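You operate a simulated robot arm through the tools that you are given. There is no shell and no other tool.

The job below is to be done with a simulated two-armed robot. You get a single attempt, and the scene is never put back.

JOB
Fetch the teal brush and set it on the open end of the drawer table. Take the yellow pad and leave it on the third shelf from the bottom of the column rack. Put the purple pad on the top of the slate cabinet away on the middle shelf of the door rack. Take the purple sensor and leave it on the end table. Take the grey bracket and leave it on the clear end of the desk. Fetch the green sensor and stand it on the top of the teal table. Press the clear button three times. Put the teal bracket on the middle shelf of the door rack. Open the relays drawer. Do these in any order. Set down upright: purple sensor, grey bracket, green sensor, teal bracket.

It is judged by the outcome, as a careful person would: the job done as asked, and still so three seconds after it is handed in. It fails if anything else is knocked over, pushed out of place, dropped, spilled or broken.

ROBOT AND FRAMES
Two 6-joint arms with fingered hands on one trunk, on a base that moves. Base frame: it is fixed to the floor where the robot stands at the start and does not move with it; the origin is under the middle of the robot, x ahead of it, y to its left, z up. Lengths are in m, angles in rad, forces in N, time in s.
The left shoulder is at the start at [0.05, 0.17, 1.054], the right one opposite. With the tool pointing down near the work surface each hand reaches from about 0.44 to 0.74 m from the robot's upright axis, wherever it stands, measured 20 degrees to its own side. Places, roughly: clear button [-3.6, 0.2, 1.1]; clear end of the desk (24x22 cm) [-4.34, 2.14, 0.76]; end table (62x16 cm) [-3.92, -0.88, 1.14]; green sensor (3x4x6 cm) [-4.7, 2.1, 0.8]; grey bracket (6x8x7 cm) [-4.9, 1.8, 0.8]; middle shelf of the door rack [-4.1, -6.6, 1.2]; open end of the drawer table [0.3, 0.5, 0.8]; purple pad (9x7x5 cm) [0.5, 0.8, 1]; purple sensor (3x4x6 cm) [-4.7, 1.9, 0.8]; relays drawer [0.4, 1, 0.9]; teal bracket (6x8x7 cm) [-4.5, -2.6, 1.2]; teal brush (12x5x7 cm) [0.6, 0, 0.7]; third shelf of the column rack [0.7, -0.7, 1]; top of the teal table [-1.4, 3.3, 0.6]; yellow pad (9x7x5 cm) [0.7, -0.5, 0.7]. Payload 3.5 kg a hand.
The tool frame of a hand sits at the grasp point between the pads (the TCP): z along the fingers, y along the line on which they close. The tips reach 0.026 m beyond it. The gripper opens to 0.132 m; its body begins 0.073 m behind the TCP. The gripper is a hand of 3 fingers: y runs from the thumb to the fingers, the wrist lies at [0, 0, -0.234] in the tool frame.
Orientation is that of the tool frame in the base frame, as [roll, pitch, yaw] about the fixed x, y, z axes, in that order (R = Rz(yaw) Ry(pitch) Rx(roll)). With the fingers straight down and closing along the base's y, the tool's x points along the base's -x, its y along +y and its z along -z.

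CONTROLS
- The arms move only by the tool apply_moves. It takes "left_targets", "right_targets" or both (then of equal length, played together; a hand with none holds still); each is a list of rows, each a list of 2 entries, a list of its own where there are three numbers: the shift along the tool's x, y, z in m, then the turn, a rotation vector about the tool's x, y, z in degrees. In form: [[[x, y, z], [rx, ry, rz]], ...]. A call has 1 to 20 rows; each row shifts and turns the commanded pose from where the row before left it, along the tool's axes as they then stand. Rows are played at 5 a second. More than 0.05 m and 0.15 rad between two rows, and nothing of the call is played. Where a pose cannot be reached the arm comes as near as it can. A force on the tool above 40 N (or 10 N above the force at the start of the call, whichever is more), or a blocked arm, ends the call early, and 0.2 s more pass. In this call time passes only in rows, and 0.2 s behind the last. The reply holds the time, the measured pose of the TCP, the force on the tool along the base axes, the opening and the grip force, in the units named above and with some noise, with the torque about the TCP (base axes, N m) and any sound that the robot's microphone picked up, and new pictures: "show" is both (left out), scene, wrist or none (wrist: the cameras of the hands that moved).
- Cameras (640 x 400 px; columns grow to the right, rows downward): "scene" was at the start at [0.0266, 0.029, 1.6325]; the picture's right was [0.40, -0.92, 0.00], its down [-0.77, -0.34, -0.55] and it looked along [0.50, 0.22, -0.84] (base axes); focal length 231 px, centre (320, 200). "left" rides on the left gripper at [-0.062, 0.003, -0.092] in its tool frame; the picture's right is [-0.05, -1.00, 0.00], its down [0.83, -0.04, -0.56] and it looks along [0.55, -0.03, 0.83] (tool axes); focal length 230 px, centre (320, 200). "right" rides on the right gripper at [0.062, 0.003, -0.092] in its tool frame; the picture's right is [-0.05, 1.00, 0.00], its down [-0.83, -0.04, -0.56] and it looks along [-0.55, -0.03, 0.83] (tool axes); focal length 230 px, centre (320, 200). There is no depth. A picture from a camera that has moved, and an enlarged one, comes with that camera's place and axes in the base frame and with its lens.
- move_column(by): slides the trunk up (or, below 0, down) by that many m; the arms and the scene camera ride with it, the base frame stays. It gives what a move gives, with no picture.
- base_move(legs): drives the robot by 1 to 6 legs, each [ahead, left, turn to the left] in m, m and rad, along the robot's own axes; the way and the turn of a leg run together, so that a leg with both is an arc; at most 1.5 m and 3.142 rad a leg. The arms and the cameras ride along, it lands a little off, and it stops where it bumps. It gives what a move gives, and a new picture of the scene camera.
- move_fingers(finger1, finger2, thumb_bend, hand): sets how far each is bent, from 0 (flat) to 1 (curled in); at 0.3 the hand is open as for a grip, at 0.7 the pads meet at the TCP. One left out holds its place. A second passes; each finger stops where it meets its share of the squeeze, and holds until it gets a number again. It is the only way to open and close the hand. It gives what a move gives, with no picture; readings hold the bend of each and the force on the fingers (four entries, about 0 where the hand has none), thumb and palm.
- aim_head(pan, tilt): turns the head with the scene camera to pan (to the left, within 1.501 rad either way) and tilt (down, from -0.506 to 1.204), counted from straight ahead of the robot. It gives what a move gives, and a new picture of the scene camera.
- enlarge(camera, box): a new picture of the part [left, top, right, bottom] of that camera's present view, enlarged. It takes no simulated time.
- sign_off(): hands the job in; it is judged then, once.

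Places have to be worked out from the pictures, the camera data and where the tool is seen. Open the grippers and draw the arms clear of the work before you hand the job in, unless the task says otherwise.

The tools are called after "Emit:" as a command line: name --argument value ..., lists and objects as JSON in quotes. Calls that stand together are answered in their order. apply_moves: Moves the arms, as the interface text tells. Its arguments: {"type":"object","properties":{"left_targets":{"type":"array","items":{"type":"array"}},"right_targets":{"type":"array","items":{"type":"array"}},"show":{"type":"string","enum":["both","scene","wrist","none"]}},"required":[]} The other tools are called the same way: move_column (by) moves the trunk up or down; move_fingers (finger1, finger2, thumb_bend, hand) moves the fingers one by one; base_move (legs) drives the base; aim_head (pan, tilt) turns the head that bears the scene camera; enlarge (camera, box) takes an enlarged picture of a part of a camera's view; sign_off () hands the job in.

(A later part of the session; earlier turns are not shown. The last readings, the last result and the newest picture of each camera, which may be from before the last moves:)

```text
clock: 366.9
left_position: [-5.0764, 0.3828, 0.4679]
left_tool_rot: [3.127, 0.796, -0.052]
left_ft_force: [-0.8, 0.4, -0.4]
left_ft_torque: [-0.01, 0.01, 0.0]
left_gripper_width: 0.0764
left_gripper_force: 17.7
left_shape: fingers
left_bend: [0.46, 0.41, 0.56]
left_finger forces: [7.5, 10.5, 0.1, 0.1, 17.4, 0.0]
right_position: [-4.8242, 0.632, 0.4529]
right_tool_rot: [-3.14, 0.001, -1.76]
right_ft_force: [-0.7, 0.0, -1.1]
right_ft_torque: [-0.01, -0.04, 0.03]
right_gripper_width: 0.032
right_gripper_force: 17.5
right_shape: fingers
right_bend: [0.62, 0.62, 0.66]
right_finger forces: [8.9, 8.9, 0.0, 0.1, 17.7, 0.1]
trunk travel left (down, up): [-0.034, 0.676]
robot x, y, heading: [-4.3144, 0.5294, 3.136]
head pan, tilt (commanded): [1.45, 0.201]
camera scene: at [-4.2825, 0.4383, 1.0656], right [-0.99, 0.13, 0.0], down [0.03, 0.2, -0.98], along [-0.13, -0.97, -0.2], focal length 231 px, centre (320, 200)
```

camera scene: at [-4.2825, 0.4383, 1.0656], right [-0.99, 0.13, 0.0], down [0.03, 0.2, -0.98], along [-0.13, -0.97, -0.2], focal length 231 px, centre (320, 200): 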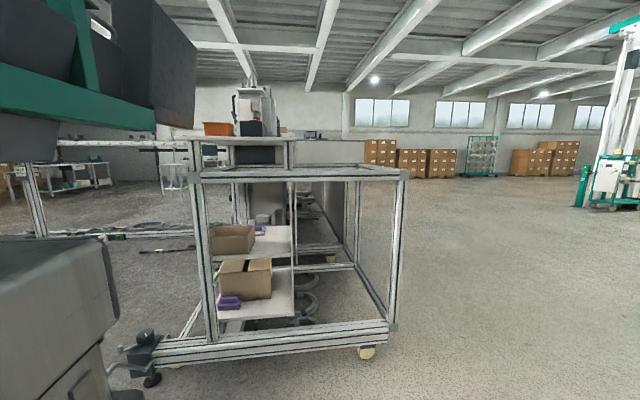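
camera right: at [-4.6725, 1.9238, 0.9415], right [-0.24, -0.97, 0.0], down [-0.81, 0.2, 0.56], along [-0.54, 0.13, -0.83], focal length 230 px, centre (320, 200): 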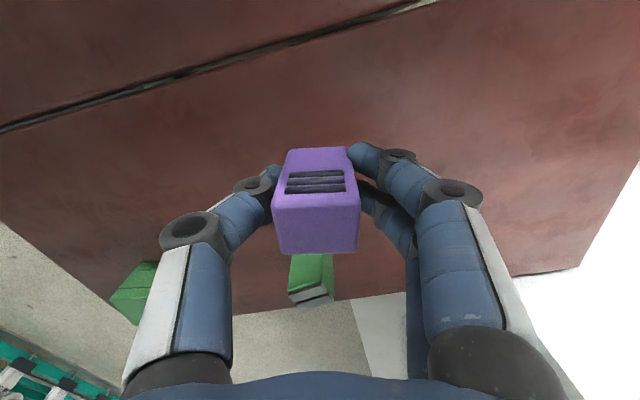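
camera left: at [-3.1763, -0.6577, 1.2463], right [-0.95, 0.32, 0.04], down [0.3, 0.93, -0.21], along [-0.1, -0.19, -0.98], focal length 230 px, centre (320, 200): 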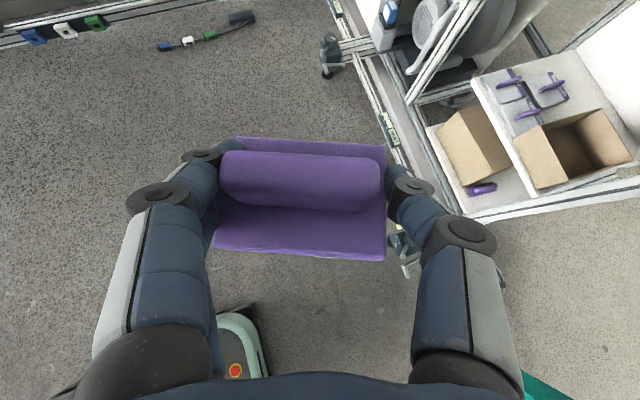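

I'm through. The end table top is visible from the north; I raise the trunk again here in the open and look at the table from above.

Emit:
move_column --by 0.4

Emit:
move_column --by 0.27

Emit:
aim_head --pan 1.45 --tilt 0.45

Emit:
enlarge --camera "scene" --box '[140, 60, 420, 260]'

```text
clock: 370.7
left_position: [-5.0764, 0.3823, 0.8668]
left_tool_rot: [3.127, 0.797, -0.052]
left_ft_force: [0.6, 0.6, -1.0]
left_ft_torque: [0.01, -0.01, 0.03]
left_gripper_width: 0.0765
left_gripper_force: 17.6
left_shape: fingers
left_bend: [0.46, 0.41, 0.56]
left_finger forces: [7.5, 10.4, 0.0, 0.0, 17.5, 0.1]
right_position: [-4.824, 0.6317, 0.8517]
right_tool_rot: [-3.14, 0.001, -1.76]
right_ft_force: [0.6, -0.7, -0.6]
right_ft_torque: [-0.03, -0.04, -0.01]
right_gripper_width: 0.032
right_gripper_force: 17.5
right_shape: fingers
right_bend: [0.62, 0.62, 0.66]
right_finger forces: [8.9, 8.8, 0.0, 0.1, 17.7, 0.1]
trunk travel left (down, up): [-0.434, 0.276]
robot x, y, heading: [-4.3102, 0.5299, 3.132]
head pan, tilt (commanded): [1.45, 0.201]
```

```text
clock: 373.4
left_position: [-5.0759, 0.3812, 1.1367]
left_tool_rot: [3.128, 0.795, -0.052]
left_ft_force: [0.3, -0.8, -0.6]
left_ft_torque: [0.02, -0.03, 0.03]
left_gripper_width: 0.0765
left_gripper_force: 18.0
left_shape: fingers
left_bend: [0.46, 0.41, 0.56]
left_finger forces: [7.6, 10.4, 0.0, 0.0, 17.5, 0.0]
right_position: [-4.8238, 0.6325, 1.1223]
right_tool_rot: [-3.14, 0.001, -1.761]
right_ft_force: [0.5, -0.5, -0.6]
right_ft_torque: [-0.01, 0.0, 0.01]
right_gripper_width: 0.032
right_gripper_force: 17.8
right_shape: fingers
right_bend: [0.62, 0.62, 0.66]
right_finger forces: [8.9, 8.9, 0.1, 0.0, 17.7, 0.0]
trunk travel left (down, up): [-0.704, 0.006]
robot x, y, heading: [-4.3139, 0.5288, 3.127]
head pan, tilt (commanded): [1.45, 0.201]
```

```text
clock: 374.2
left_position: [-5.0761, 0.3819, 1.1374]
left_tool_rot: [3.128, 0.796, -0.052]
left_ft_force: [0.3, 0.2, -0.7]
left_ft_torque: [0.0, -0.02, 0.0]
left_gripper_width: 0.0767
left_gripper_force: 17.8
left_shape: fingers
left_bend: [0.46, 0.41, 0.56]
left_finger forces: [7.6, 10.5, 0.0, 0.0, 17.4, 0.0]
right_position: [-4.8238, 0.6309, 1.1226]
right_tool_rot: [-3.14, 0.002, -1.763]
right_ft_force: [0.3, -0.4, 0.0]
right_ft_torque: [-0.01, -0.02, -0.05]
right_gripper_width: 0.032
right_gripper_force: 18.1
right_shape: fingers
right_bend: [0.62, 0.62, 0.66]
right_finger forces: [8.9, 8.8, 0.1, 0.0, 17.7, 0.1]
trunk travel left (down, up): [-0.704, 0.006]
robot x, y, heading: [-4.3146, 0.5294, 3.133]
head pan, tilt (commanded): [1.45, 0.45]
camera scene: at [-4.2824, 0.4395, 1.7125], right [-0.99, 0.13, 0.0], down [0.06, 0.43, -0.9], along [-0.12, -0.89, -0.43], focal length 231 px, centre (320, 200)
```

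scene: 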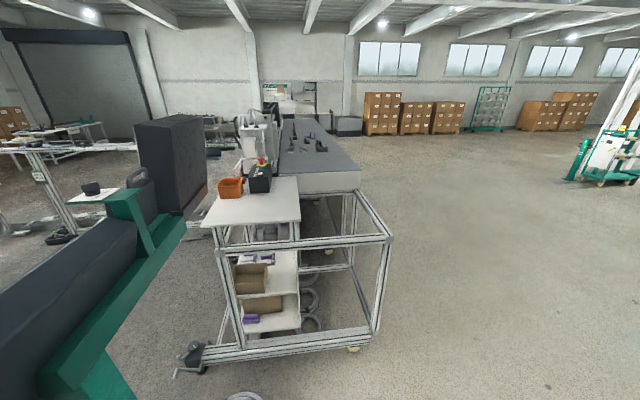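

```text
2.00 times, centred on (280, 160) of scene
camera zoom: at [-4.2824, 0.4395, 1.7125], right [-0.99, 0.13, 0.0], down [0.06, 0.43, -0.9], along [-0.12, -0.89, -0.43], focal length 461 px, centre (400, 280)
```

zoom: 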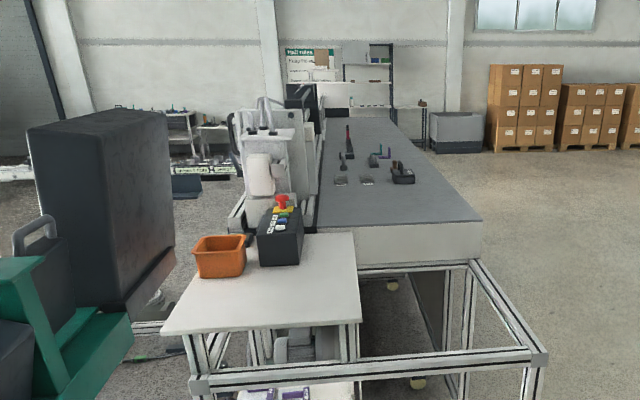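

The end table is the white top with an orange bin and e-stop box at the back; its near (north) part is free, and the teal bracket lies on the slate bed beyond. I swing the pad arm to the left side again, then turn round in the open floor west of here.

Emit:
apply_moves --left_targets '[[[0.0183, 0.0406, -0.0186], [0, 0, 0]], [[0.0183, 0.0406, -0.0186], [0, 0, 0]], [[0.0183, 0.0406, -0.0186], [0, 0, 0]], [[0.0183, 0.0406, -0.0186], [0, 0, 0]], [[0.0183, 0.0406, -0.0186], [0, 0, 0]], [[0.0183, 0.0406, -0.0186], [0, 0, 0]], [[0, 0, 0], [-5.7, 0, -5.6]], [[0, 0, 0], [-5.7, 0, -5.6]], [[0, 0, 0], [-5.7, 0, -5.6]], [[0, 0, 0], [-5.7, 0, -5.6]], [[0, 0, 0], [-5.7, 0, -5.6]], [[0, 0, 0], [-5.7, 0, -5.6]], [[0, 0, 0], [-5.7, 0, -5.6]], [[0, 0, 0], [-5.7, 0, -5.6]], [[0, 0, 0], [-5.7, 0, -5.6]]]' --show "none"

Emit:
apply_moves --left_targets '[[[-0.0168, 0.0357, 0.0171], [0, 0, 0]], [[-0.0168, 0.0357, 0.0171], [0, 0, 0]], [[-0.0168, 0.0357, 0.0171], [0, 0, 0]], [[-0.0168, 0.0357, 0.0171], [0, 0, 0]], [[-0.0168, 0.0357, 0.0171], [0, 0, 0]], [[-0.0168, 0.0357, 0.0171], [0, 0, 0]], [[-0.0168, 0.0357, 0.0171], [0, 0, 0]], [[-0.0168, 0.0357, 0.0171], [0, 0, 0]], [[0, 0, 0], [0, 0, 0]]]' --show "wrist"

Emit:
base_move --legs '[[0.95, 0.35, 0], [0, 0, 3.14]]'

```text
clock: 377.4
left_position: [-4.9302, 0.1324, 1.1396]
left_tool_rot: [3.141, 0.804, 1.214]
left_ft_force: [0.1, 1.0, -1.0]
left_ft_torque: [0.03, 0.01, 0.0]
left_gripper_width: 0.0765
left_gripper_force: 17.3
left_shape: fingers
left_bend: [0.46, 0.41, 0.56]
left_finger forces: [7.2, 10.4, 0.0, 0.1, 17.2, 0.0]
right_position: [-4.8239, 0.6318, 1.1227]
right_tool_rot: [-3.14, 0.001, -1.761]
right_ft_force: [-1.0, 0.5, -1.0]
right_ft_torque: [0.01, 0.0, 0.0]
right_gripper_width: 0.0321
right_gripper_force: 18.2
right_shape: fingers
right_bend: [0.62, 0.62, 0.66]
right_finger forces: [8.9, 8.9, 0.0, 0.1, 17.8, 0.0]
trunk travel left (down, up): [-0.704, 0.006]
robot x, y, heading: [-4.3133, 0.5321, 3.132]
head pan, tilt (commanded): [1.45, 0.45]
```

```text
clock: 379.4
left_position: [-4.7274, -0.1509, 1.1409]
left_tool_rot: [3.141, 0.804, 1.212]
left_ft_force: [0.1, 0.0, -0.4]
left_ft_torque: [0.03, 0.01, 0.0]
left_gripper_width: 0.0764
left_gripper_force: 17.3
left_shape: fingers
left_bend: [0.46, 0.41, 0.56]
left_finger forces: [7.1, 10.4, 0.0, 0.1, 17.2, 0.0]
right_position: [-4.8226, 0.6322, 1.1224]
right_tool_rot: [-3.14, 0.002, -1.762]
right_ft_force: [-0.4, -0.4, -1.0]
right_ft_torque: [0.02, -0.04, 0.01]
right_gripper_width: 0.0321
right_gripper_force: 17.5
right_shape: fingers
right_bend: [0.62, 0.62, 0.66]
right_finger forces: [8.8, 8.8, 0.0, 0.0, 17.8, 0.0]
trunk travel left (down, up): [-0.704, 0.006]
robot x, y, heading: [-4.3133, 0.5323, 3.137]
head pan, tilt (commanded): [1.45, 0.45]
camera left: at [-4.7152, -0.129, 1.2499], right [-0.95, 0.32, 0.04], down [0.3, 0.93, -0.21], along [-0.1, -0.19, -0.98], focal length 230 px, centre (320, 200)
```

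left: 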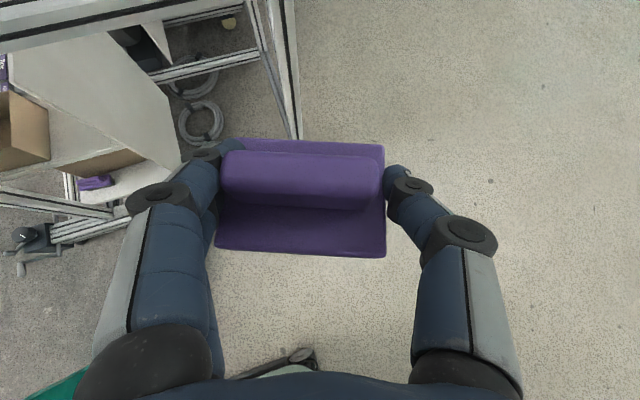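

```text
clock: 391.9
left_position: [-4.8293, 0.8647, 1.1411]
left_tool_rot: [3.14, 0.805, -1.928]
left_ft_force: [-0.4, 0.4, -0.6]
left_ft_torque: [-0.01, 0.0, 0.0]
left_gripper_width: 0.0763
left_gripper_force: 17.5
left_shape: fingers
left_bend: [0.46, 0.41, 0.56]
left_finger forces: [7.3, 10.3, 0.1, 0.0, 17.3, 0.0]
right_position: [-4.733, 0.0816, 1.1229]
right_tool_rot: [-3.14, 0.002, 1.382]
right_ft_force: [0.1, 0.5, -1.3]
right_ft_torque: [0.0, -0.02, -0.02]
right_gripper_width: 0.0314
right_gripper_force: 16.8
right_shape: fingers
right_bend: [0.62, 0.62, 0.66]
right_finger forces: [8.4, 8.4, 0.0, 0.0, 16.8, 0.0]
trunk travel left (down, up): [-0.704, 0.006]
robot x, y, heading: [-5.2427, 0.181, -0.006]
head pan, tilt (commanded): [1.45, 0.45]
camera scene: at [-5.2702, 0.2753, 1.7124], right [0.99, -0.13, 0.0], down [-0.06, -0.43, -0.9], along [0.11, 0.89, -0.44], focal length 231 px, centre (320, 200)
```

scene: 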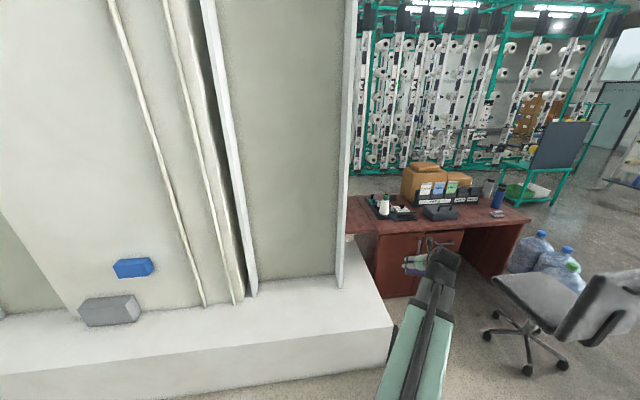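

I'm now facing east. I look toward the end table from here.

Emit:
aim_head --pan -0.5 --tilt 0.5

Emit:
enlarge --camera "scene" --box '[240, 80, 480, 250]'

```text
clock: 393.8
left_position: [-4.8303, 0.8646, 1.1411]
left_tool_rot: [3.141, 0.805, -1.927]
left_ft_force: [-0.5, -0.6, -1.2]
left_ft_torque: [0.03, 0.01, -0.02]
left_gripper_width: 0.0765
left_gripper_force: 17.1
left_shape: fingers
left_bend: [0.46, 0.41, 0.56]
left_finger forces: [7.2, 10.3, 0.0, 0.1, 17.2, 0.0]
right_position: [-4.7339, 0.0822, 1.1221]
right_tool_rot: [-3.139, 0.003, 1.381]
right_ft_force: [0.8, -0.1, -0.5]
right_ft_torque: [0.02, -0.01, 0.0]
right_gripper_width: 0.0312
right_gripper_force: 16.5
right_shape: fingers
right_bend: [0.62, 0.62, 0.66]
right_finger forces: [8.4, 8.3, 0.0, 0.0, 16.7, 0.0]
trunk travel left (down, up): [-0.704, 0.006]
robot x, y, heading: [-5.2464, 0.1814, -0.008]
head pan, tilt (commanded): [-0.499, 0.499]
camera scene: at [-5.2021, 0.1401, 1.7079], right [-0.48, -0.88, 0.0], down [-0.42, 0.23, -0.88], along [0.77, -0.42, -0.48], focal length 231 px, centre (320, 200)
```

scene: 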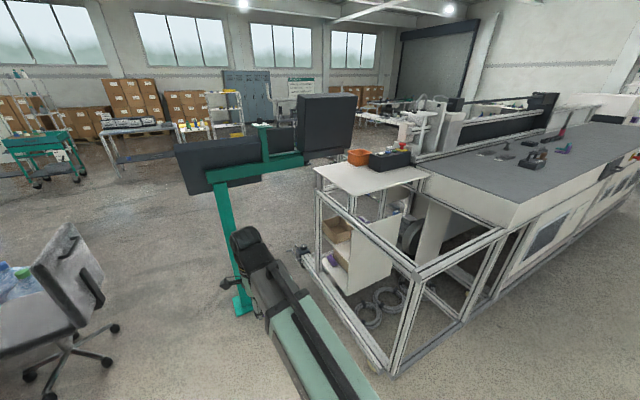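

```text
2.35 times, centred on (360, 165) of scene
camera zoom: at [-5.2021, 0.1401, 1.7079], right [-0.48, -0.88, 0.0], down [-0.42, 0.23, -0.88], along [0.77, -0.42, -0.48], focal length 543 px, centre (226, 282)
```

zoom: 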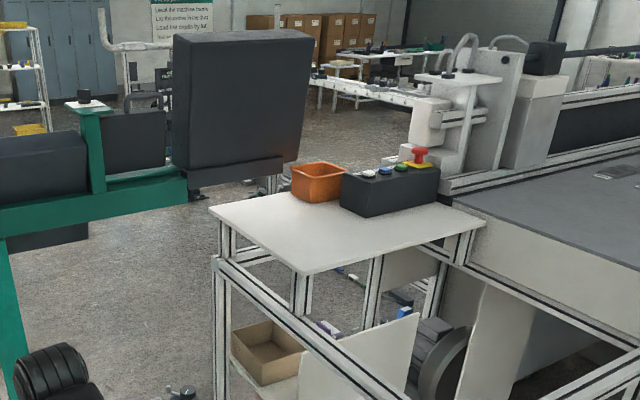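

The end table's top spans about x -4.34…-3.88, y -0.54…-1.15, with the bin at its south-east. I'll stand the sensor at about (-3.955, -0.66), on the listed strip. I drive to (-4.58, -0.20).

Emit:
apply_moves --right_targets '[[[0, 0, -0.04], [0, 0, 0]], [[0, 0, -0.04], [0, 0, 0]], [[0, 0, -0.03], [0, 0, 0]], [[0, 0, 0], [0, 0, 0]]]' --show "none"

Emit:
base_move --legs '[[0.665, -0.376, 0.008]]'

Emit:
enlarge --camera "scene" --box '[160, 60, 480, 290]'

```text
clock: 394.8
left_position: [-4.8291, 0.864, 1.141]
left_tool_rot: [3.139, 0.804, -1.926]
left_ft_force: [0.2, 0.0, -0.3]
left_ft_torque: [-0.04, 0.0, -0.01]
left_gripper_width: 0.0765
left_gripper_force: 17.1
left_shape: fingers
left_bend: [0.46, 0.41, 0.56]
left_finger forces: [7.2, 10.3, 0.0, 0.0, 17.2, 0.1]
right_position: [-4.726, 0.0847, 1.21]
right_tool_rot: [3.138, 0.001, 1.383]
right_ft_force: [0.3, 0.1, -0.8]
right_ft_torque: [0.01, -0.01, -0.03]
right_gripper_width: 0.0312
right_gripper_force: 17.1
right_shape: fingers
right_bend: [0.62, 0.62, 0.66]
right_finger forces: [8.3, 8.4, 0.0, 0.1, 16.8, 0.0]
right hand out of reach, approached as far as the arm can: row 3
trunk travel left (down, up): [-0.704, 0.006]
robot x, y, heading: [-5.2452, 0.1859, -0.008]
head pan, tilt (commanded): [-0.499, 0.499]
```

```text
clock: 399.0
left_position: [-4.1671, 0.4955, 1.1412]
left_tool_rot: [3.139, 0.805, -1.916]
left_ft_force: [0.7, 0.5, -1.2]
left_ft_torque: [0.0, -0.03, 0.04]
left_gripper_width: 0.0763
left_gripper_force: 17.2
left_shape: fingers
left_bend: [0.46, 0.41, 0.56]
left_finger forces: [7.2, 10.3, 0.1, 0.1, 17.2, 0.1]
right_position: [-4.0557, -0.2836, 1.2089]
right_tool_rot: [3.137, 0.0, 1.392]
right_ft_force: [-0.7, 0.2, -1.3]
right_ft_torque: [0.02, -0.01, -0.03]
right_gripper_width: 0.0313
right_gripper_force: 16.7
right_shape: fingers
right_bend: [0.62, 0.62, 0.66]
right_finger forces: [8.4, 8.4, 0.1, 0.0, 16.8, 0.0]
trunk travel left (down, up): [-0.704, 0.006]
robot x, y, heading: [-4.5729, -0.1894, 0.009]
head pan, tilt (commanded): [-0.499, 0.499]
camera scene: at [-4.5309, -0.2324, 1.7079], right [-0.47, -0.88, 0.0], down [-0.42, 0.23, -0.88], along [0.77, -0.42, -0.48], focal length 231 px, centre (320, 200)
```

scene: 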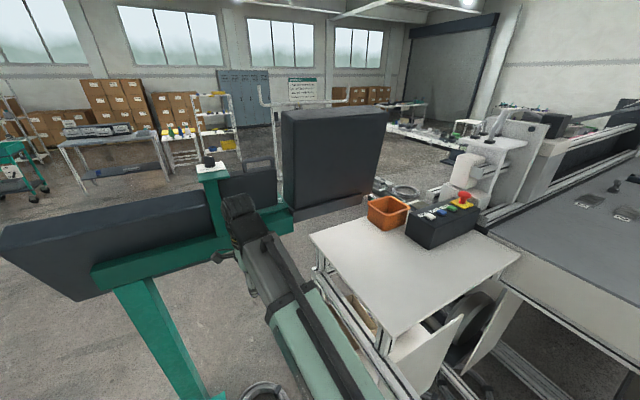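

```text
1.74 times, centred on (320, 175) of scene
camera zoom: at [-4.5309, -0.2324, 1.7079], right [-0.47, -0.88, 0.0], down [-0.42, 0.23, -0.88], along [0.77, -0.42, -0.48], focal length 401 px, centre (320, 244)
```

zoom: 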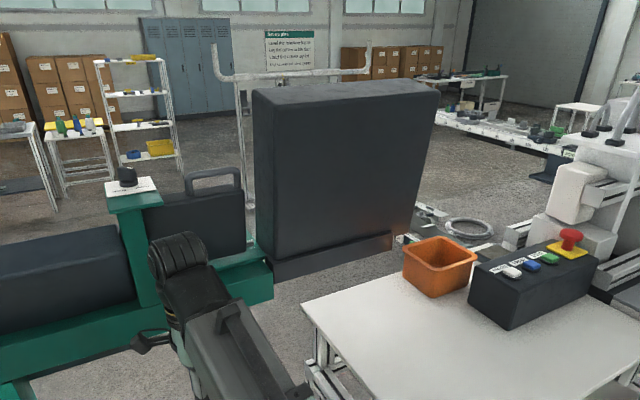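

The table's north-east corner reads (-3.845, -0.551), so (-3.93, -0.665) lies well on it. I edge the base 6 cm forward and bring the sensor over that point.

Emit:
base_move --legs '[[0.07, 0, -0.009]]'

Emit:
apply_moves --right_targets '[[[-0.04, 0.0128, 0], [0, 0, 0]], [[-0.04, 0.0128, 0], [0, 0, 0]], [[-0.04, 0.0128, 0], [0, 0, 0]], [[-0.04, 0.0128, 0], [0, 0, 0]], [[-0.04, 0.0128, 0], [0, 0, 0]], [[-0.04, 0.0128, 0], [0, 0, 0]], [[-0.04, 0.0128, 0], [0, 0, 0]], [[-0.04, 0.0128, 0], [0, 0, 0]], [[-0.04, 0.0128, 0], [0, 0, 0]], [[0, 0, 0], [0, 0, 0]]]' --show "both"

```text
clock: 400.0
left_position: [-4.0894, 0.4922, 1.1401]
left_tool_rot: [3.137, 0.805, -1.927]
left_ft_force: [-0.5, 0.1, -1.4]
left_ft_torque: [0.03, 0.04, -0.02]
left_gripper_width: 0.0763
left_gripper_force: 17.8
left_shape: fingers
left_bend: [0.46, 0.41, 0.56]
left_finger forces: [7.0, 10.5, 0.0, 0.0, 17.2, 0.0]
right_position: [-3.9834, -0.2867, 1.2097]
right_tool_rot: [3.139, 0.002, 1.384]
right_ft_force: [0.4, 0.1, -0.8]
right_ft_torque: [0.01, 0.05, 0.0]
right_gripper_width: 0.0313
right_gripper_force: 16.7
right_shape: fingers
right_bend: [0.62, 0.62, 0.66]
right_finger forces: [8.5, 8.4, 0.1, 0.0, 16.8, 0.0]
trunk travel left (down, up): [-0.704, 0.006]
robot x, y, heading: [-4.5034, -0.1907, -0.003]
head pan, tilt (commanded): [-0.499, 0.499]
camera scene: at [-4.4591, -0.2324, 1.7078], right [-0.48, -0.88, 0.0], down [-0.42, 0.23, -0.88], along [0.77, -0.42, -0.48], focal length 231 px, centre (320, 200)
```

scene: 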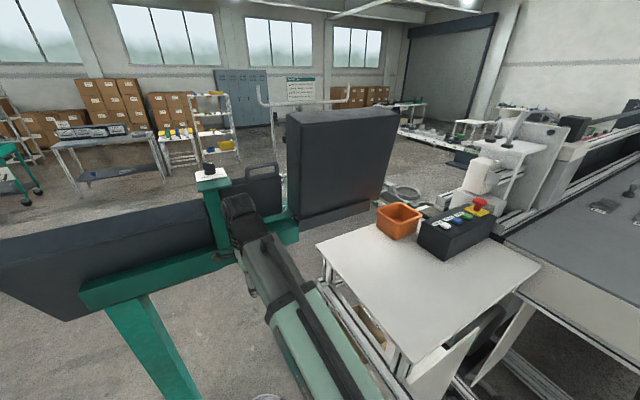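

```text
clock: 402.2
left_position: [-4.0909, 0.4933, 1.1414]
left_tool_rot: [3.141, 0.805, -1.924]
left_ft_force: [-0.7, 0.7, -0.6]
left_ft_torque: [-0.06, -0.02, -0.01]
left_gripper_width: 0.0765
left_gripper_force: 16.9
left_shape: fingers
left_bend: [0.46, 0.41, 0.56]
left_finger forces: [7.2, 10.4, 0.1, 0.1, 17.3, 0.1]
right_position: [-3.941, -0.6627, 1.2095]
right_tool_rot: [3.138, 0.0, 1.385]
right_ft_force: [-0.2, 0.6, -0.2]
right_ft_torque: [-0.03, 0.0, -0.01]
right_gripper_width: 0.0311
right_gripper_force: 16.7
right_shape: fingers
right_bend: [0.62, 0.62, 0.66]
right_finger forces: [8.4, 8.3, 0.1, 0.0, 16.7, 0.1]
trunk travel left (down, up): [-0.704, 0.006]
robot x, y, heading: [-4.504, -0.1858, -0.006]
head pan, tilt (commanded): [-0.499, 0.499]
camera scene: at [-4.4619, -0.2319, 1.7079], right [-0.48, -0.88, 0.0], down [-0.42, 0.23, -0.88], along [0.77, -0.42, -0.48], focal length 231 px, centre (320, 200)
camera right: at [-3.9257, -0.6017, 1.3022], right [0.97, -0.24, 0.0], down [-0.2, -0.81, 0.56], along [-0.13, -0.54, -0.83], focal length 230 px, centre (320, 200)
```

scene: 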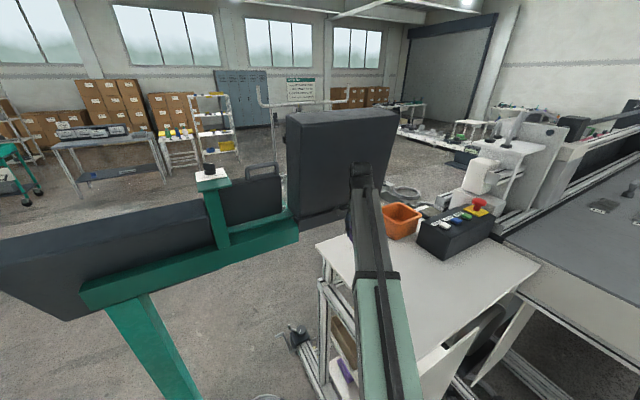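
right: 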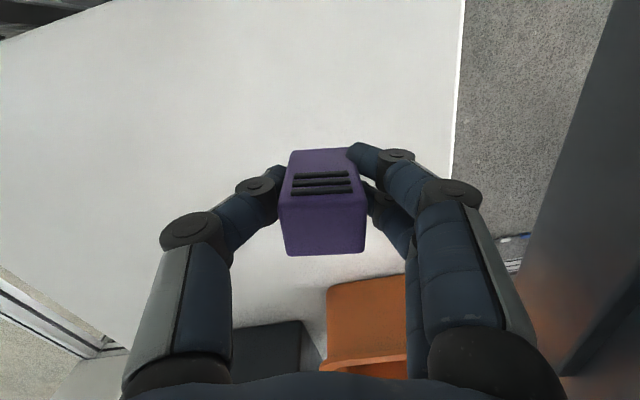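

The wrist view shows bare table under the sensor, 10 cm from the east edge and clear of the bin. I lower to contact.

Emit:
apply_moves --right_targets '[[[0, 0, 0.015], [0, 0, 0]], [[0, 0, 0.008], [0, 0, 0]], [[0, 0, 0.004], [0, 0, 0]], [[0, 0, 0], [0, 0, 0]]]' --show "none"

```text
clock: 403.2
left_position: [-4.0901, 0.4933, 1.1422]
left_tool_rot: [3.141, 0.805, -1.926]
left_ft_force: [0.8, 0.7, -1.6]
left_ft_torque: [0.01, 0.02, 0.01]
left_gripper_width: 0.0761
left_gripper_force: 17.8
left_shape: fingers
left_bend: [0.46, 0.41, 0.56]
left_finger forces: [7.2, 10.3, 0.1, 0.1, 17.2, 0.0]
right_position: [-3.9404, -0.6637, 1.182]
right_tool_rot: [3.139, 0.0, 1.385]
right_ft_force: [-0.2, -0.1, 0.3]
right_ft_torque: [-0.02, 0.01, 0.01]
right_gripper_width: 0.0313
right_gripper_force: 16.7
right_shape: fingers
right_bend: [0.62, 0.62, 0.66]
right_finger forces: [8.4, 8.3, 0.0, 0.1, 16.7, 0.0]
trunk travel left (down, up): [-0.704, 0.006]
robot x, y, heading: [-4.5063, -0.1868, -0.001]
head pan, tilt (commanded): [-0.499, 0.499]
```

Emit:
apply_moves --right_targets '[[[0, 0, 0.003], [0, 0, 0]], [[0, 0, 0.002], [0, 0, 0]], [[0, 0, 0], [0, 0, 0]]]' --show "none"

```text
clock: 404.0
left_position: [-4.0906, 0.4932, 1.1415]
left_tool_rot: [3.14, 0.806, -1.926]
left_ft_force: [-0.7, 0.2, -0.7]
left_ft_torque: [0.02, 0.02, 0.02]
left_gripper_width: 0.0765
left_gripper_force: 17.1
left_shape: fingers
left_bend: [0.46, 0.41, 0.56]
left_finger forces: [7.2, 10.5, 0.0, 0.0, 17.1, 0.1]
right_position: [-3.9393, -0.6637, 1.177]
right_tool_rot: [3.137, -0.001, 1.385]
right_ft_force: [-0.1, -0.6, -1.1]
right_ft_torque: [-0.01, 0.01, 0.0]
right_gripper_width: 0.0312
right_gripper_force: 17.0
right_shape: fingers
right_bend: [0.62, 0.62, 0.66]
right_finger forces: [8.4, 8.3, 0.1, 0.0, 16.7, 0.0]
trunk travel left (down, up): [-0.704, 0.006]
robot x, y, heading: [-4.5018, -0.1906, -0.001]
head pan, tilt (commanded): [-0.499, 0.499]
```

No contact yet at 1.177; I keep lowering in 2–3 mm steps.

Emit:
apply_moves --right_targets '[[[0, 0, 0.003], [0, 0, 0]], [[0, 0, 0.002], [0, 0, 0]], [[0, 0, 0], [0, 0, 0]]]' --show "wrist"

```text
clock: 404.8
left_position: [-4.0912, 0.4925, 1.1423]
left_tool_rot: [3.14, 0.804, -1.923]
left_ft_force: [-0.8, 0.1, 0.4]
left_ft_torque: [0.0, -0.01, -0.01]
left_gripper_width: 0.0765
left_gripper_force: 17.5
left_shape: fingers
left_bend: [0.46, 0.41, 0.56]
left_finger forces: [7.2, 10.4, 0.1, 0.0, 17.1, 0.0]
right_position: [-3.9408, -0.6638, 1.1728]
right_tool_rot: [3.139, 0.001, 1.385]
right_ft_force: [-0.3, 0.5, -0.9]
right_ft_torque: [0.0, 0.02, 0.01]
right_gripper_width: 0.0311
right_gripper_force: 16.6
right_shape: fingers
right_bend: [0.62, 0.62, 0.66]
right_finger forces: [8.4, 8.2, 0.1, 0.0, 16.8, 0.1]
trunk travel left (down, up): [-0.704, 0.006]
robot x, y, heading: [-4.5066, -0.1913, -0.004]
head pan, tilt (commanded): [-0.499, 0.499]
camera right: at [-3.9253, -0.6017, 1.265], right [0.97, -0.24, 0.0], down [-0.2, -0.81, 0.56], along [-0.13, -0.54, -0.83], focal length 230 px, centre (320, 200)
```

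right: 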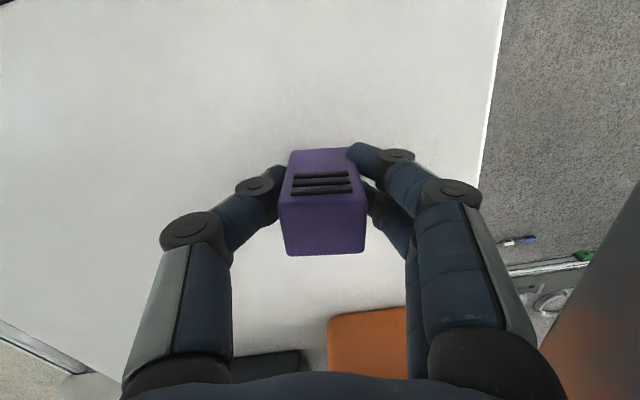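

Emit:
apply_moves --right_targets '[[[0, 0, 0.003], [0, 0, 0]], [[0, 0, 0.003], [0, 0, 0]], [[0, 0, 0], [0, 0, 0]]]' --show "none"

```text
clock: 405.6
left_position: [-4.0905, 0.4922, 1.1419]
left_tool_rot: [3.139, 0.805, -1.925]
left_ft_force: [0.0, 0.0, -0.6]
left_ft_torque: [0.01, -0.01, 0.0]
left_gripper_width: 0.0763
left_gripper_force: 17.8
left_shape: fingers
left_bend: [0.46, 0.41, 0.56]
left_finger forces: [7.2, 10.4, 0.0, 0.1, 17.1, 0.0]
right_position: [-3.9412, -0.6637, 1.167]
right_tool_rot: [3.139, 0.001, 1.386]
right_ft_force: [-0.7, -0.3, 0.7]
right_ft_torque: [-0.02, 0.03, 0.02]
right_gripper_width: 0.0313
right_gripper_force: 16.7
right_shape: fingers
right_bend: [0.62, 0.62, 0.66]
right_finger forces: [8.4, 8.6, 0.0, 0.0, 17.1, 0.0]
trunk travel left (down, up): [-0.704, 0.006]
robot x, y, heading: [-4.5037, -0.1859, -0.008]
head pan, tilt (commanded): [-0.499, 0.499]
```

Emit:
apply_moves --right_targets '[[[0, 0, 0.002], [0, 0, 0]], [[0, 0, 0], [0, 0, 0]]]' --show "none"

```text
clock: 406.2
left_position: [-4.0919, 0.4929, 1.141]
left_tool_rot: [3.141, 0.804, -1.925]
left_ft_force: [0.5, 0.4, -0.9]
left_ft_torque: [0.01, 0.0, -0.03]
left_gripper_width: 0.0766
left_gripper_force: 17.6
left_shape: fingers
left_bend: [0.46, 0.41, 0.56]
left_finger forces: [7.2, 10.4, 0.0, 0.0, 17.1, 0.0]
right_position: [-3.9397, -0.6626, 1.1649]
right_tool_rot: [3.136, 0.001, 1.384]
right_ft_force: [1.8, -0.7, 8.8]
right_ft_torque: [-0.06, -0.03, 0.0]
right_gripper_width: 0.0309
right_gripper_force: 18.8
right_shape: fingers
right_bend: [0.62, 0.62, 0.67]
right_finger forces: [9.9, 9.8, 0.0, 0.0, 18.6, 0.1]
trunk travel left (down, up): [-0.704, 0.006]
robot x, y, heading: [-4.5015, -0.1927, -0.002]
head pan, tilt (commanded): [-0.499, 0.499]
```

Contact at TCP z≈1.165 (8.8 N). I open the hand to release the sensor.

Emit:
move_fingers --hand "right" --finger1 0.47 --finger2 0.47 --thumb_bend 0.47

Emit:
enlarge --camera "right" --box '[160, 60, 480, 280]'

```text
clock: 407.2
left_position: [-4.0901, 0.4921, 1.1409]
left_tool_rot: [3.139, 0.803, -1.924]
left_ft_force: [0.1, -0.2, -0.6]
left_ft_torque: [0.03, -0.02, -0.04]
left_gripper_width: 0.0765
left_gripper_force: 17.6
left_shape: fingers
left_bend: [0.46, 0.41, 0.56]
left_finger forces: [7.2, 10.4, 0.0, 0.0, 17.2, 0.1]
right_position: [-3.9403, -0.6616, 1.1657]
right_tool_rot: [3.138, 0.0, 1.383]
right_ft_force: [0.7, -0.6, -0.3]
right_ft_torque: [0.01, -0.01, 0.0]
right_gripper_width: 0.0772
right_gripper_force: 0.0
right_shape: fingers
right_bend: [0.47, 0.47, 0.47]
right_finger forces: [0.0, 0.0, 0.0, 0.0, 0.0, 0.0]
trunk travel left (down, up): [-0.704, 0.006]
robot x, y, heading: [-4.5007, -0.1905, -0.002]
head pan, tilt (commanded): [-0.499, 0.499]
```

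```text
1.82 times, centred on (320, 170) of right
camera zoom: at [-3.925, -0.6009, 1.2576], right [0.97, -0.24, 0.0], down [-0.2, -0.81, 0.56], along [-0.13, -0.54, -0.83], focal length 418 px, centre (320, 254)
```

zoom: 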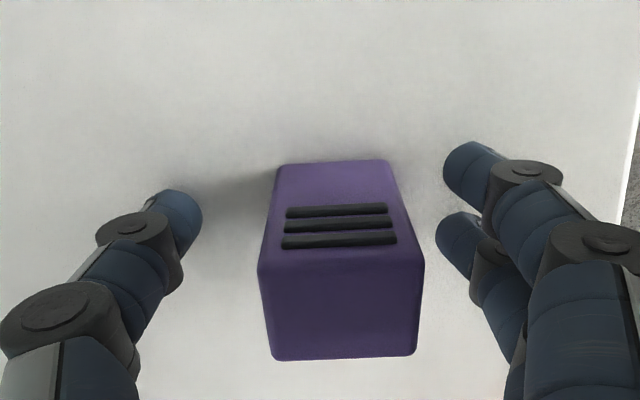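

The purple sensor stands upright on the end table. I raise the hand straight up, then draw it back over the table's north edge.

Emit:
apply_moves --right_targets '[[[0, 0, -0.03], [0, 0, 0]], [[0, 0, -0.04], [0, 0, 0]], [[0, 0, -0.03], [0, 0, 0]], [[0, 0, 0], [0, 0, 0]]]' --show "wrist"

```text
clock: 408.2
left_position: [-4.0916, 0.4937, 1.1422]
left_tool_rot: [3.141, 0.805, -1.925]
left_ft_force: [-0.1, 0.4, -1.2]
left_ft_torque: [0.0, -0.01, 0.04]
left_gripper_width: 0.0764
left_gripper_force: 17.6
left_shape: fingers
left_bend: [0.46, 0.41, 0.56]
left_finger forces: [7.2, 10.4, 0.0, 0.0, 17.2, 0.0]
right_position: [-3.9419, -0.6635, 1.2649]
right_tool_rot: [3.138, 0.0, 1.383]
right_ft_force: [-0.1, 0.1, 0.8]
right_ft_torque: [0.01, 0.02, 0.03]
right_gripper_width: 0.0775
right_gripper_force: 0.1
right_shape: fingers
right_bend: [0.47, 0.47, 0.47]
right_finger forces: [0.0, 0.0, 0.0, 0.0, 0.1, 0.0]
trunk travel left (down, up): [-0.704, 0.006]
robot x, y, heading: [-4.504, -0.1935, -0.003]
head pan, tilt (commanded): [-0.499, 0.499]
camera right: at [-3.9257, -0.6018, 1.3573], right [0.97, -0.24, 0.0], down [-0.2, -0.81, 0.56], along [-0.13, -0.54, -0.83], focal length 230 px, centre (320, 200)
```

right: 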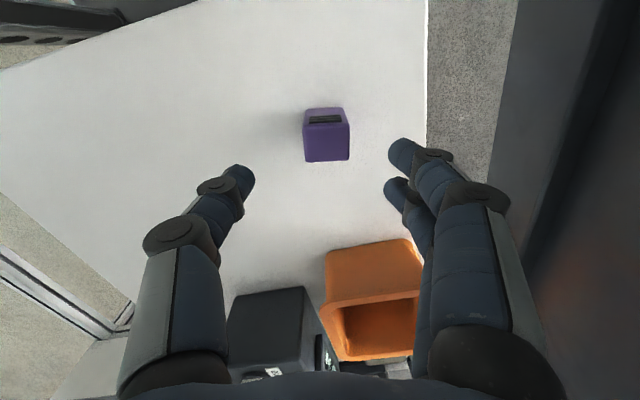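

Clear above the sensor. I retract the hand north the way it came.

Emit:
apply_moves --right_targets '[[[0.04, -0.0128, 0], [0, 0, 0]], [[0.04, -0.0128, 0], [0, 0, 0]], [[0.04, -0.0128, 0.005], [0, 0, 0]], [[0.04, -0.0128, 0.005], [0, 0, 0]], [[0.04, -0.0128, 0.01], [0, 0, 0]], [[0.04, -0.0128, 0.01], [0, 0, 0]], [[0.04, -0.0128, 0.01], [0, 0, 0]], [[0.04, -0.0128, 0.01], [0, 0, 0]], [[0.04, -0.0128, 0.01], [0, 0, 0]], [[0, 0, 0], [0, 0, 0]]]' --show "none"

Emit:
base_move --legs '[[-0.5, 0.1, 0]]'

Emit:
aim_head --pan -1.0 --tilt 0.45

Emit:
enlarge --camera "scene" --box '[160, 60, 480, 290]'

```text
clock: 410.4
left_position: [-4.0901, 0.4926, 1.1427]
left_tool_rot: [3.139, 0.803, -1.924]
left_ft_force: [0.5, -0.5, -0.7]
left_ft_torque: [-0.04, -0.01, 0.01]
left_gripper_width: 0.0763
left_gripper_force: 17.2
left_shape: fingers
left_bend: [0.46, 0.41, 0.56]
left_finger forces: [7.2, 10.3, 0.0, 0.0, 17.1, 0.1]
right_position: [-3.978, -0.2917, 1.1819]
right_tool_rot: [3.137, -0.001, 1.382]
right_ft_force: [-0.4, 0.4, -0.6]
right_ft_torque: [-0.02, 0.02, -0.01]
right_gripper_width: 0.0773
right_gripper_force: 0.0
right_shape: fingers
right_bend: [0.47, 0.47, 0.47]
right_finger forces: [0.0, 0.0, 0.0, 0.1, 0.0, 0.0]
right hand out of reach, approached as far as the arm can: row 1, 2, 3, 4
trunk travel left (down, up): [-0.704, 0.006]
robot x, y, heading: [-4.5054, -0.1869, -0.001]
head pan, tilt (commanded): [-0.499, 0.499]
```

```text
clock: 413.4
left_position: [-4.598, 0.597, 1.1423]
left_tool_rot: [3.141, 0.803, -1.925]
left_ft_force: [-0.4, 0.3, -0.7]
left_ft_torque: [-0.02, 0.03, 0.04]
left_gripper_width: 0.0765
left_gripper_force: 17.8
left_shape: fingers
left_bend: [0.46, 0.41, 0.56]
left_finger forces: [7.2, 10.4, 0.0, 0.0, 17.1, 0.0]
right_position: [-4.482, -0.1874, 1.1823]
right_tool_rot: [3.137, -0.001, 1.386]
right_ft_force: [-0.3, -0.7, 0.1]
right_ft_torque: [0.02, -0.05, 0.03]
right_gripper_width: 0.0773
right_gripper_force: 0.1
right_shape: fingers
right_bend: [0.47, 0.47, 0.47]
right_finger forces: [0.1, 0.0, 0.0, 0.0, 0.0, 0.0]
trunk travel left (down, up): [-0.704, 0.006]
robot x, y, heading: [-5.0079, -0.0849, 0.003]
head pan, tilt (commanded): [-0.499, 0.499]
camera scene: at [-4.9673, -0.1283, 1.708], right [-0.48, -0.88, 0.0], down [-0.42, 0.23, -0.88], along [0.77, -0.42, -0.48], focal length 231 px, centre (320, 200)
```

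scene: 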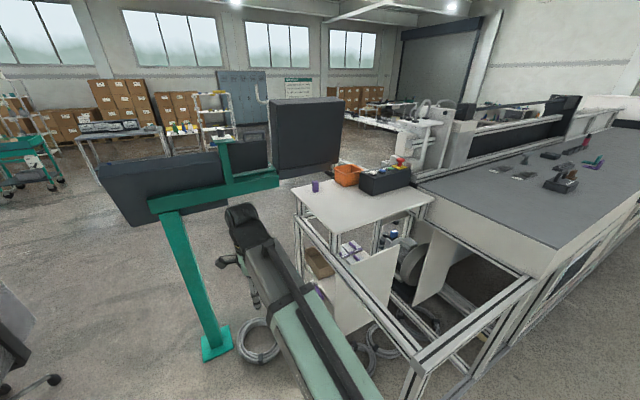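

```text
clock: 414.3
left_position: [-4.597, 0.5969, 1.1416]
left_tool_rot: [3.14, 0.805, -1.922]
left_ft_force: [-0.3, 0.5, -0.7]
left_ft_torque: [0.01, -0.02, 0.04]
left_gripper_width: 0.0764
left_gripper_force: 17.4
left_shape: fingers
left_bend: [0.46, 0.41, 0.56]
left_finger forces: [7.1, 10.4, 0.0, 0.0, 17.1, 0.0]
right_position: [-4.4821, -0.1868, 1.1814]
right_tool_rot: [3.138, 0.0, 1.385]
right_ft_force: [0.4, 0.2, -0.5]
right_ft_torque: [-0.03, -0.02, 0.02]
right_gripper_width: 0.0774
right_gripper_force: 0.0
right_shape: fingers
right_bend: [0.47, 0.47, 0.47]
right_finger forces: [0.1, 0.0, 0.1, 0.1, 0.1, 0.0]
trunk travel left (down, up): [-0.704, 0.006]
robot x, y, heading: [-5.0062, -0.0879, -0.001]
head pan, tilt (commanded): [-1.0, 0.45]
camera scene: at [-4.9964, -0.1622, 1.7124], right [-0.84, -0.54, 0.0], down [-0.23, 0.37, -0.9], along [0.49, -0.76, -0.44], focal length 231 px, centre (320, 200)
```

scene: 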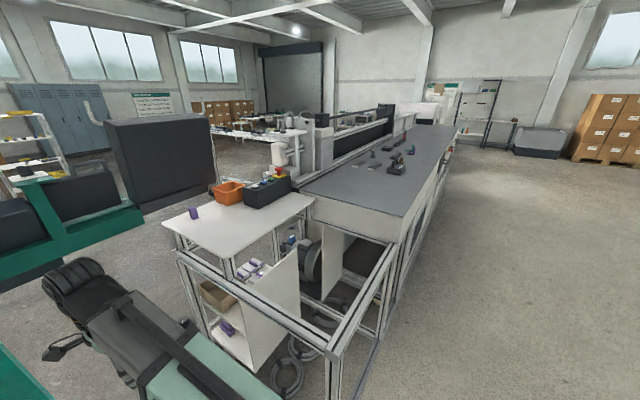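

```text
1.74 times, centred on (320, 175) of scene
camera zoom: at [-4.9964, -0.1622, 1.7124], right [-0.84, -0.54, 0.0], down [-0.23, 0.37, -0.9], along [0.49, -0.76, -0.44], focal length 401 px, centre (320, 244)
```

zoom: 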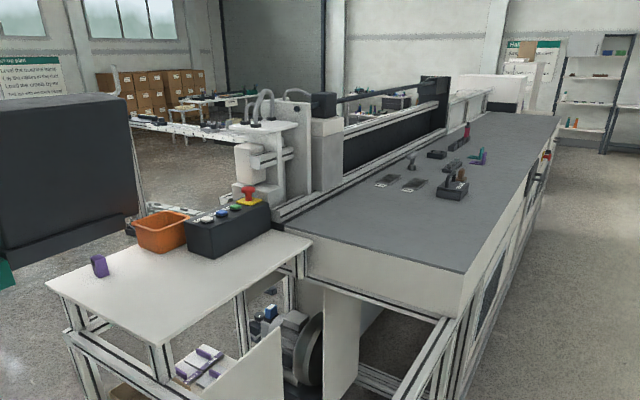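

Purple sensor is done and stands clear. The teal bracket lies on the slate bed further south; I back off west and strafe south along the machine.

Emit:
base_move --legs '[[-0.45, 0, 0], [0, -1.25, 0], [0, -1.2, 0]]'

Emit:
aim_head --pan -0.1 --tilt 0.55

Emit:
enlarge --camera "scene" --box '[160, 80, 480, 290]'

```text
clock: 428.8
left_position: [-5.0518, -1.8872, 1.1424]
left_tool_rot: [3.139, 0.806, -1.944]
left_ft_force: [0.5, -0.1, -0.8]
left_ft_torque: [-0.01, 0.0, 0.02]
left_gripper_width: 0.0767
left_gripper_force: 17.4
left_shape: fingers
left_bend: [0.46, 0.41, 0.56]
left_finger forces: [7.2, 10.4, 0.0, 0.1, 17.2, 0.0]
right_position: [-4.9509, -2.6734, 1.1815]
right_tool_rot: [3.137, -0.001, 1.366]
right_ft_force: [0.1, -0.1, -0.4]
right_ft_torque: [-0.03, 0.02, 0.02]
right_gripper_width: 0.0773
right_gripper_force: 0.1
right_shape: fingers
right_bend: [0.47, 0.47, 0.47]
right_finger forces: [0.0, 0.0, 0.1, 0.0, 0.0, 0.1]
trunk travel left (down, up): [-0.704, 0.006]
robot x, y, heading: [-5.4789, -2.5603, -0.02]
head pan, tilt (commanded): [-1.0, 0.45]
camera scene: at [-5.4658, -2.6391, 1.7124], right [-0.85, -0.52, 0.0], down [-0.23, 0.37, -0.9], along [0.47, -0.77, -0.44], focal length 231 px, centre (320, 200)
```

scene: 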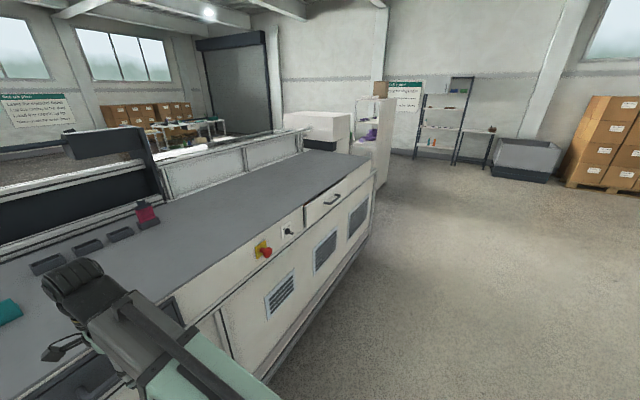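

```text
clock: 430.0
left_position: [-5.052, -1.8867, 1.1414]
left_tool_rot: [3.14, 0.804, -1.943]
left_ft_force: [-0.3, -0.2, -0.7]
left_ft_torque: [-0.02, 0.01, -0.03]
left_gripper_width: 0.0763
left_gripper_force: 17.4
left_shape: fingers
left_bend: [0.46, 0.41, 0.56]
left_finger forces: [7.1, 10.2, 0.0, 0.0, 17.2, 0.1]
right_position: [-4.9523, -2.6736, 1.1816]
right_tool_rot: [3.138, 0.0, 1.368]
right_ft_force: [0.5, -0.3, -0.1]
right_ft_torque: [0.0, 0.0, -0.01]
right_gripper_width: 0.0774
right_gripper_force: 0.1
right_shape: fingers
right_bend: [0.47, 0.47, 0.47]
right_finger forces: [0.1, 0.1, 0.1, 0.0, 0.1, 0.1]
trunk travel left (down, up): [-0.704, 0.006]
robot x, y, heading: [-5.4778, -2.5591, -0.02]
head pan, tilt (commanded): [-0.099, 0.55]
camera scene: at [-5.4246, -2.5711, 1.7034], right [-0.12, -0.99, 0.0], down [-0.52, 0.06, -0.85], along [0.85, -0.1, -0.52], focal length 231 px, centre (320, 200)
```

scene: 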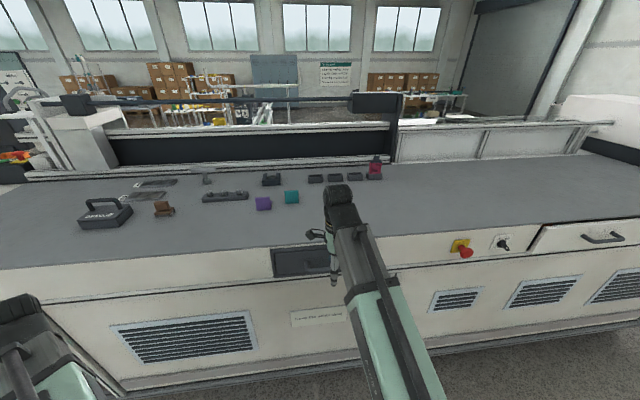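

```text
1.90 times, centred on (320, 185) of scene
camera zoom: at [-5.4246, -2.5711, 1.7034], right [-0.12, -0.99, 0.0], down [-0.52, 0.06, -0.85], along [0.85, -0.1, -0.52], focal length 439 px, centre (320, 229)
```

zoom: 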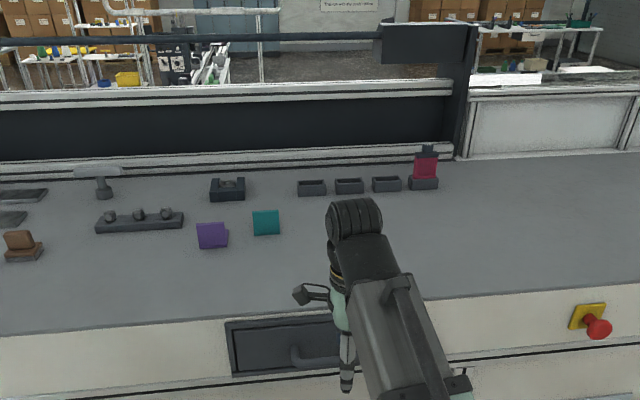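

The teal bracket is at about (-4.51, -2.55) on the bed, next to a purple one. I zoom in on it.

Emit:
enlarge --camera "scene" --box '[245, 180, 325, 230]'

Emit:
enlarge --camera "right" --box '[0, 0, 640, 400]'

```text
8.00 times, centred on (285, 205) of scene
camera zoom: at [-5.4246, -2.5711, 1.7034], right [-0.12, -0.99, 0.0], down [-0.52, 0.06, -0.85], along [0.85, -0.1, -0.52], focal length 1845 px, centre (600, 160)
```

zoom: 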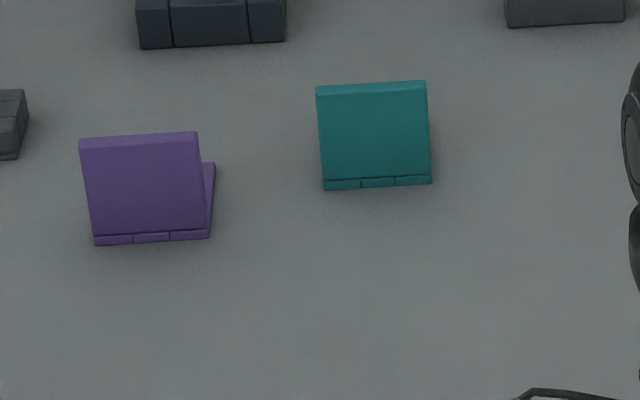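

```text
1.00 times, centred on (320, 200) of right (not enlarged: the box is as wide or as high as the picture)
camera zoom: at [-4.9351, -2.6121, 1.2741], right [0.97, -0.25, 0.0], down [-0.21, -0.8, 0.56], along [-0.14, -0.54, -0.83], focal length 230 px, centre (320, 200)
```

zoom: 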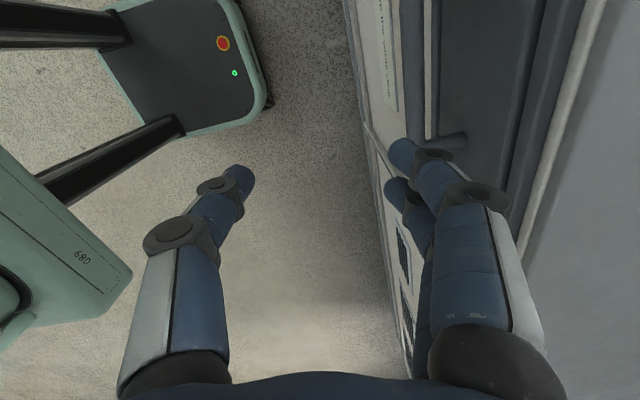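

The bracket's upright plate is at (-4.511, -2.55), bed top ≈1.135. Before driving in, I raise both hands (pad up and back, right hand up and forward) so they clear the bed edge.

Emit:
apply_moves --left_targets '[[[-0.0156, 0.0311, -0.0319], [0, 0, 0]], [[-0.0156, 0.0311, -0.0319], [0, 0, 0]], [[-0.0156, 0.0311, -0.0319], [0, 0, 0]], [[0, 0, 0], [0, 0, 0]]]' --right_targets '[[[0, 0.03, -0.03], [0, 0, 0]], [[0, 0.03, -0.03], [0, 0, 0]], [[0, 0.03, -0.03], [0, 0, 0]], [[0, 0, 0], [0, 0, 0]]]' --show "scene"

```text
clock: 431.0
left_position: [-5.1496, -1.8849, 1.2425]
left_tool_rot: [3.139, 0.806, -1.942]
left_ft_force: [-0.7, -0.3, -0.5]
left_ft_torque: [-0.01, -0.02, -0.05]
left_gripper_width: 0.0763
left_gripper_force: 17.0
left_shape: fingers
left_bend: [0.46, 0.41, 0.56]
left_finger forces: [7.4, 10.3, 0.0, 0.0, 17.2, 0.0]
right_position: [-4.8582, -2.6919, 1.2616]
right_tool_rot: [3.13, -0.002, 1.367]
right_ft_force: [0.7, -0.7, 0.5]
right_ft_torque: [0.0, 0.01, -0.01]
right_gripper_width: 0.0774
right_gripper_force: 0.1
right_shape: fingers
right_bend: [0.47, 0.47, 0.47]
right_finger forces: [0.1, 0.1, 0.1, 0.0, 0.1, 0.0]
right hand out of reach, approached as far as the arm can: row 3
trunk travel left (down, up): [-0.704, 0.006]
robot x, y, heading: [-5.4768, -2.5594, -0.018]
head pan, tilt (commanded): [-0.099, 0.55]
camera scene: at [-5.4246, -2.5707, 1.7033], right [-0.12, -0.99, 0.0], down [-0.52, 0.06, -0.85], along [0.85, -0.1, -0.52], focal length 231 px, centre (320, 200)
```

scene: 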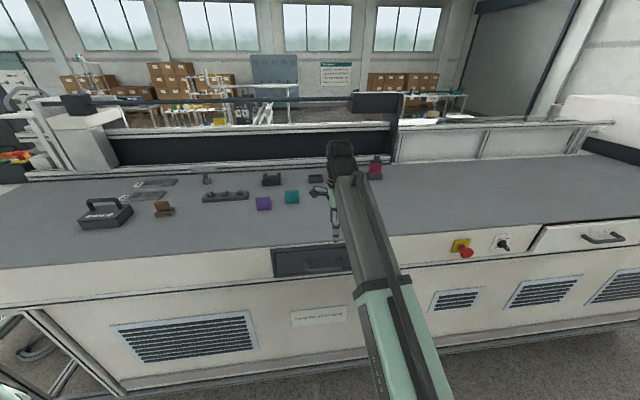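

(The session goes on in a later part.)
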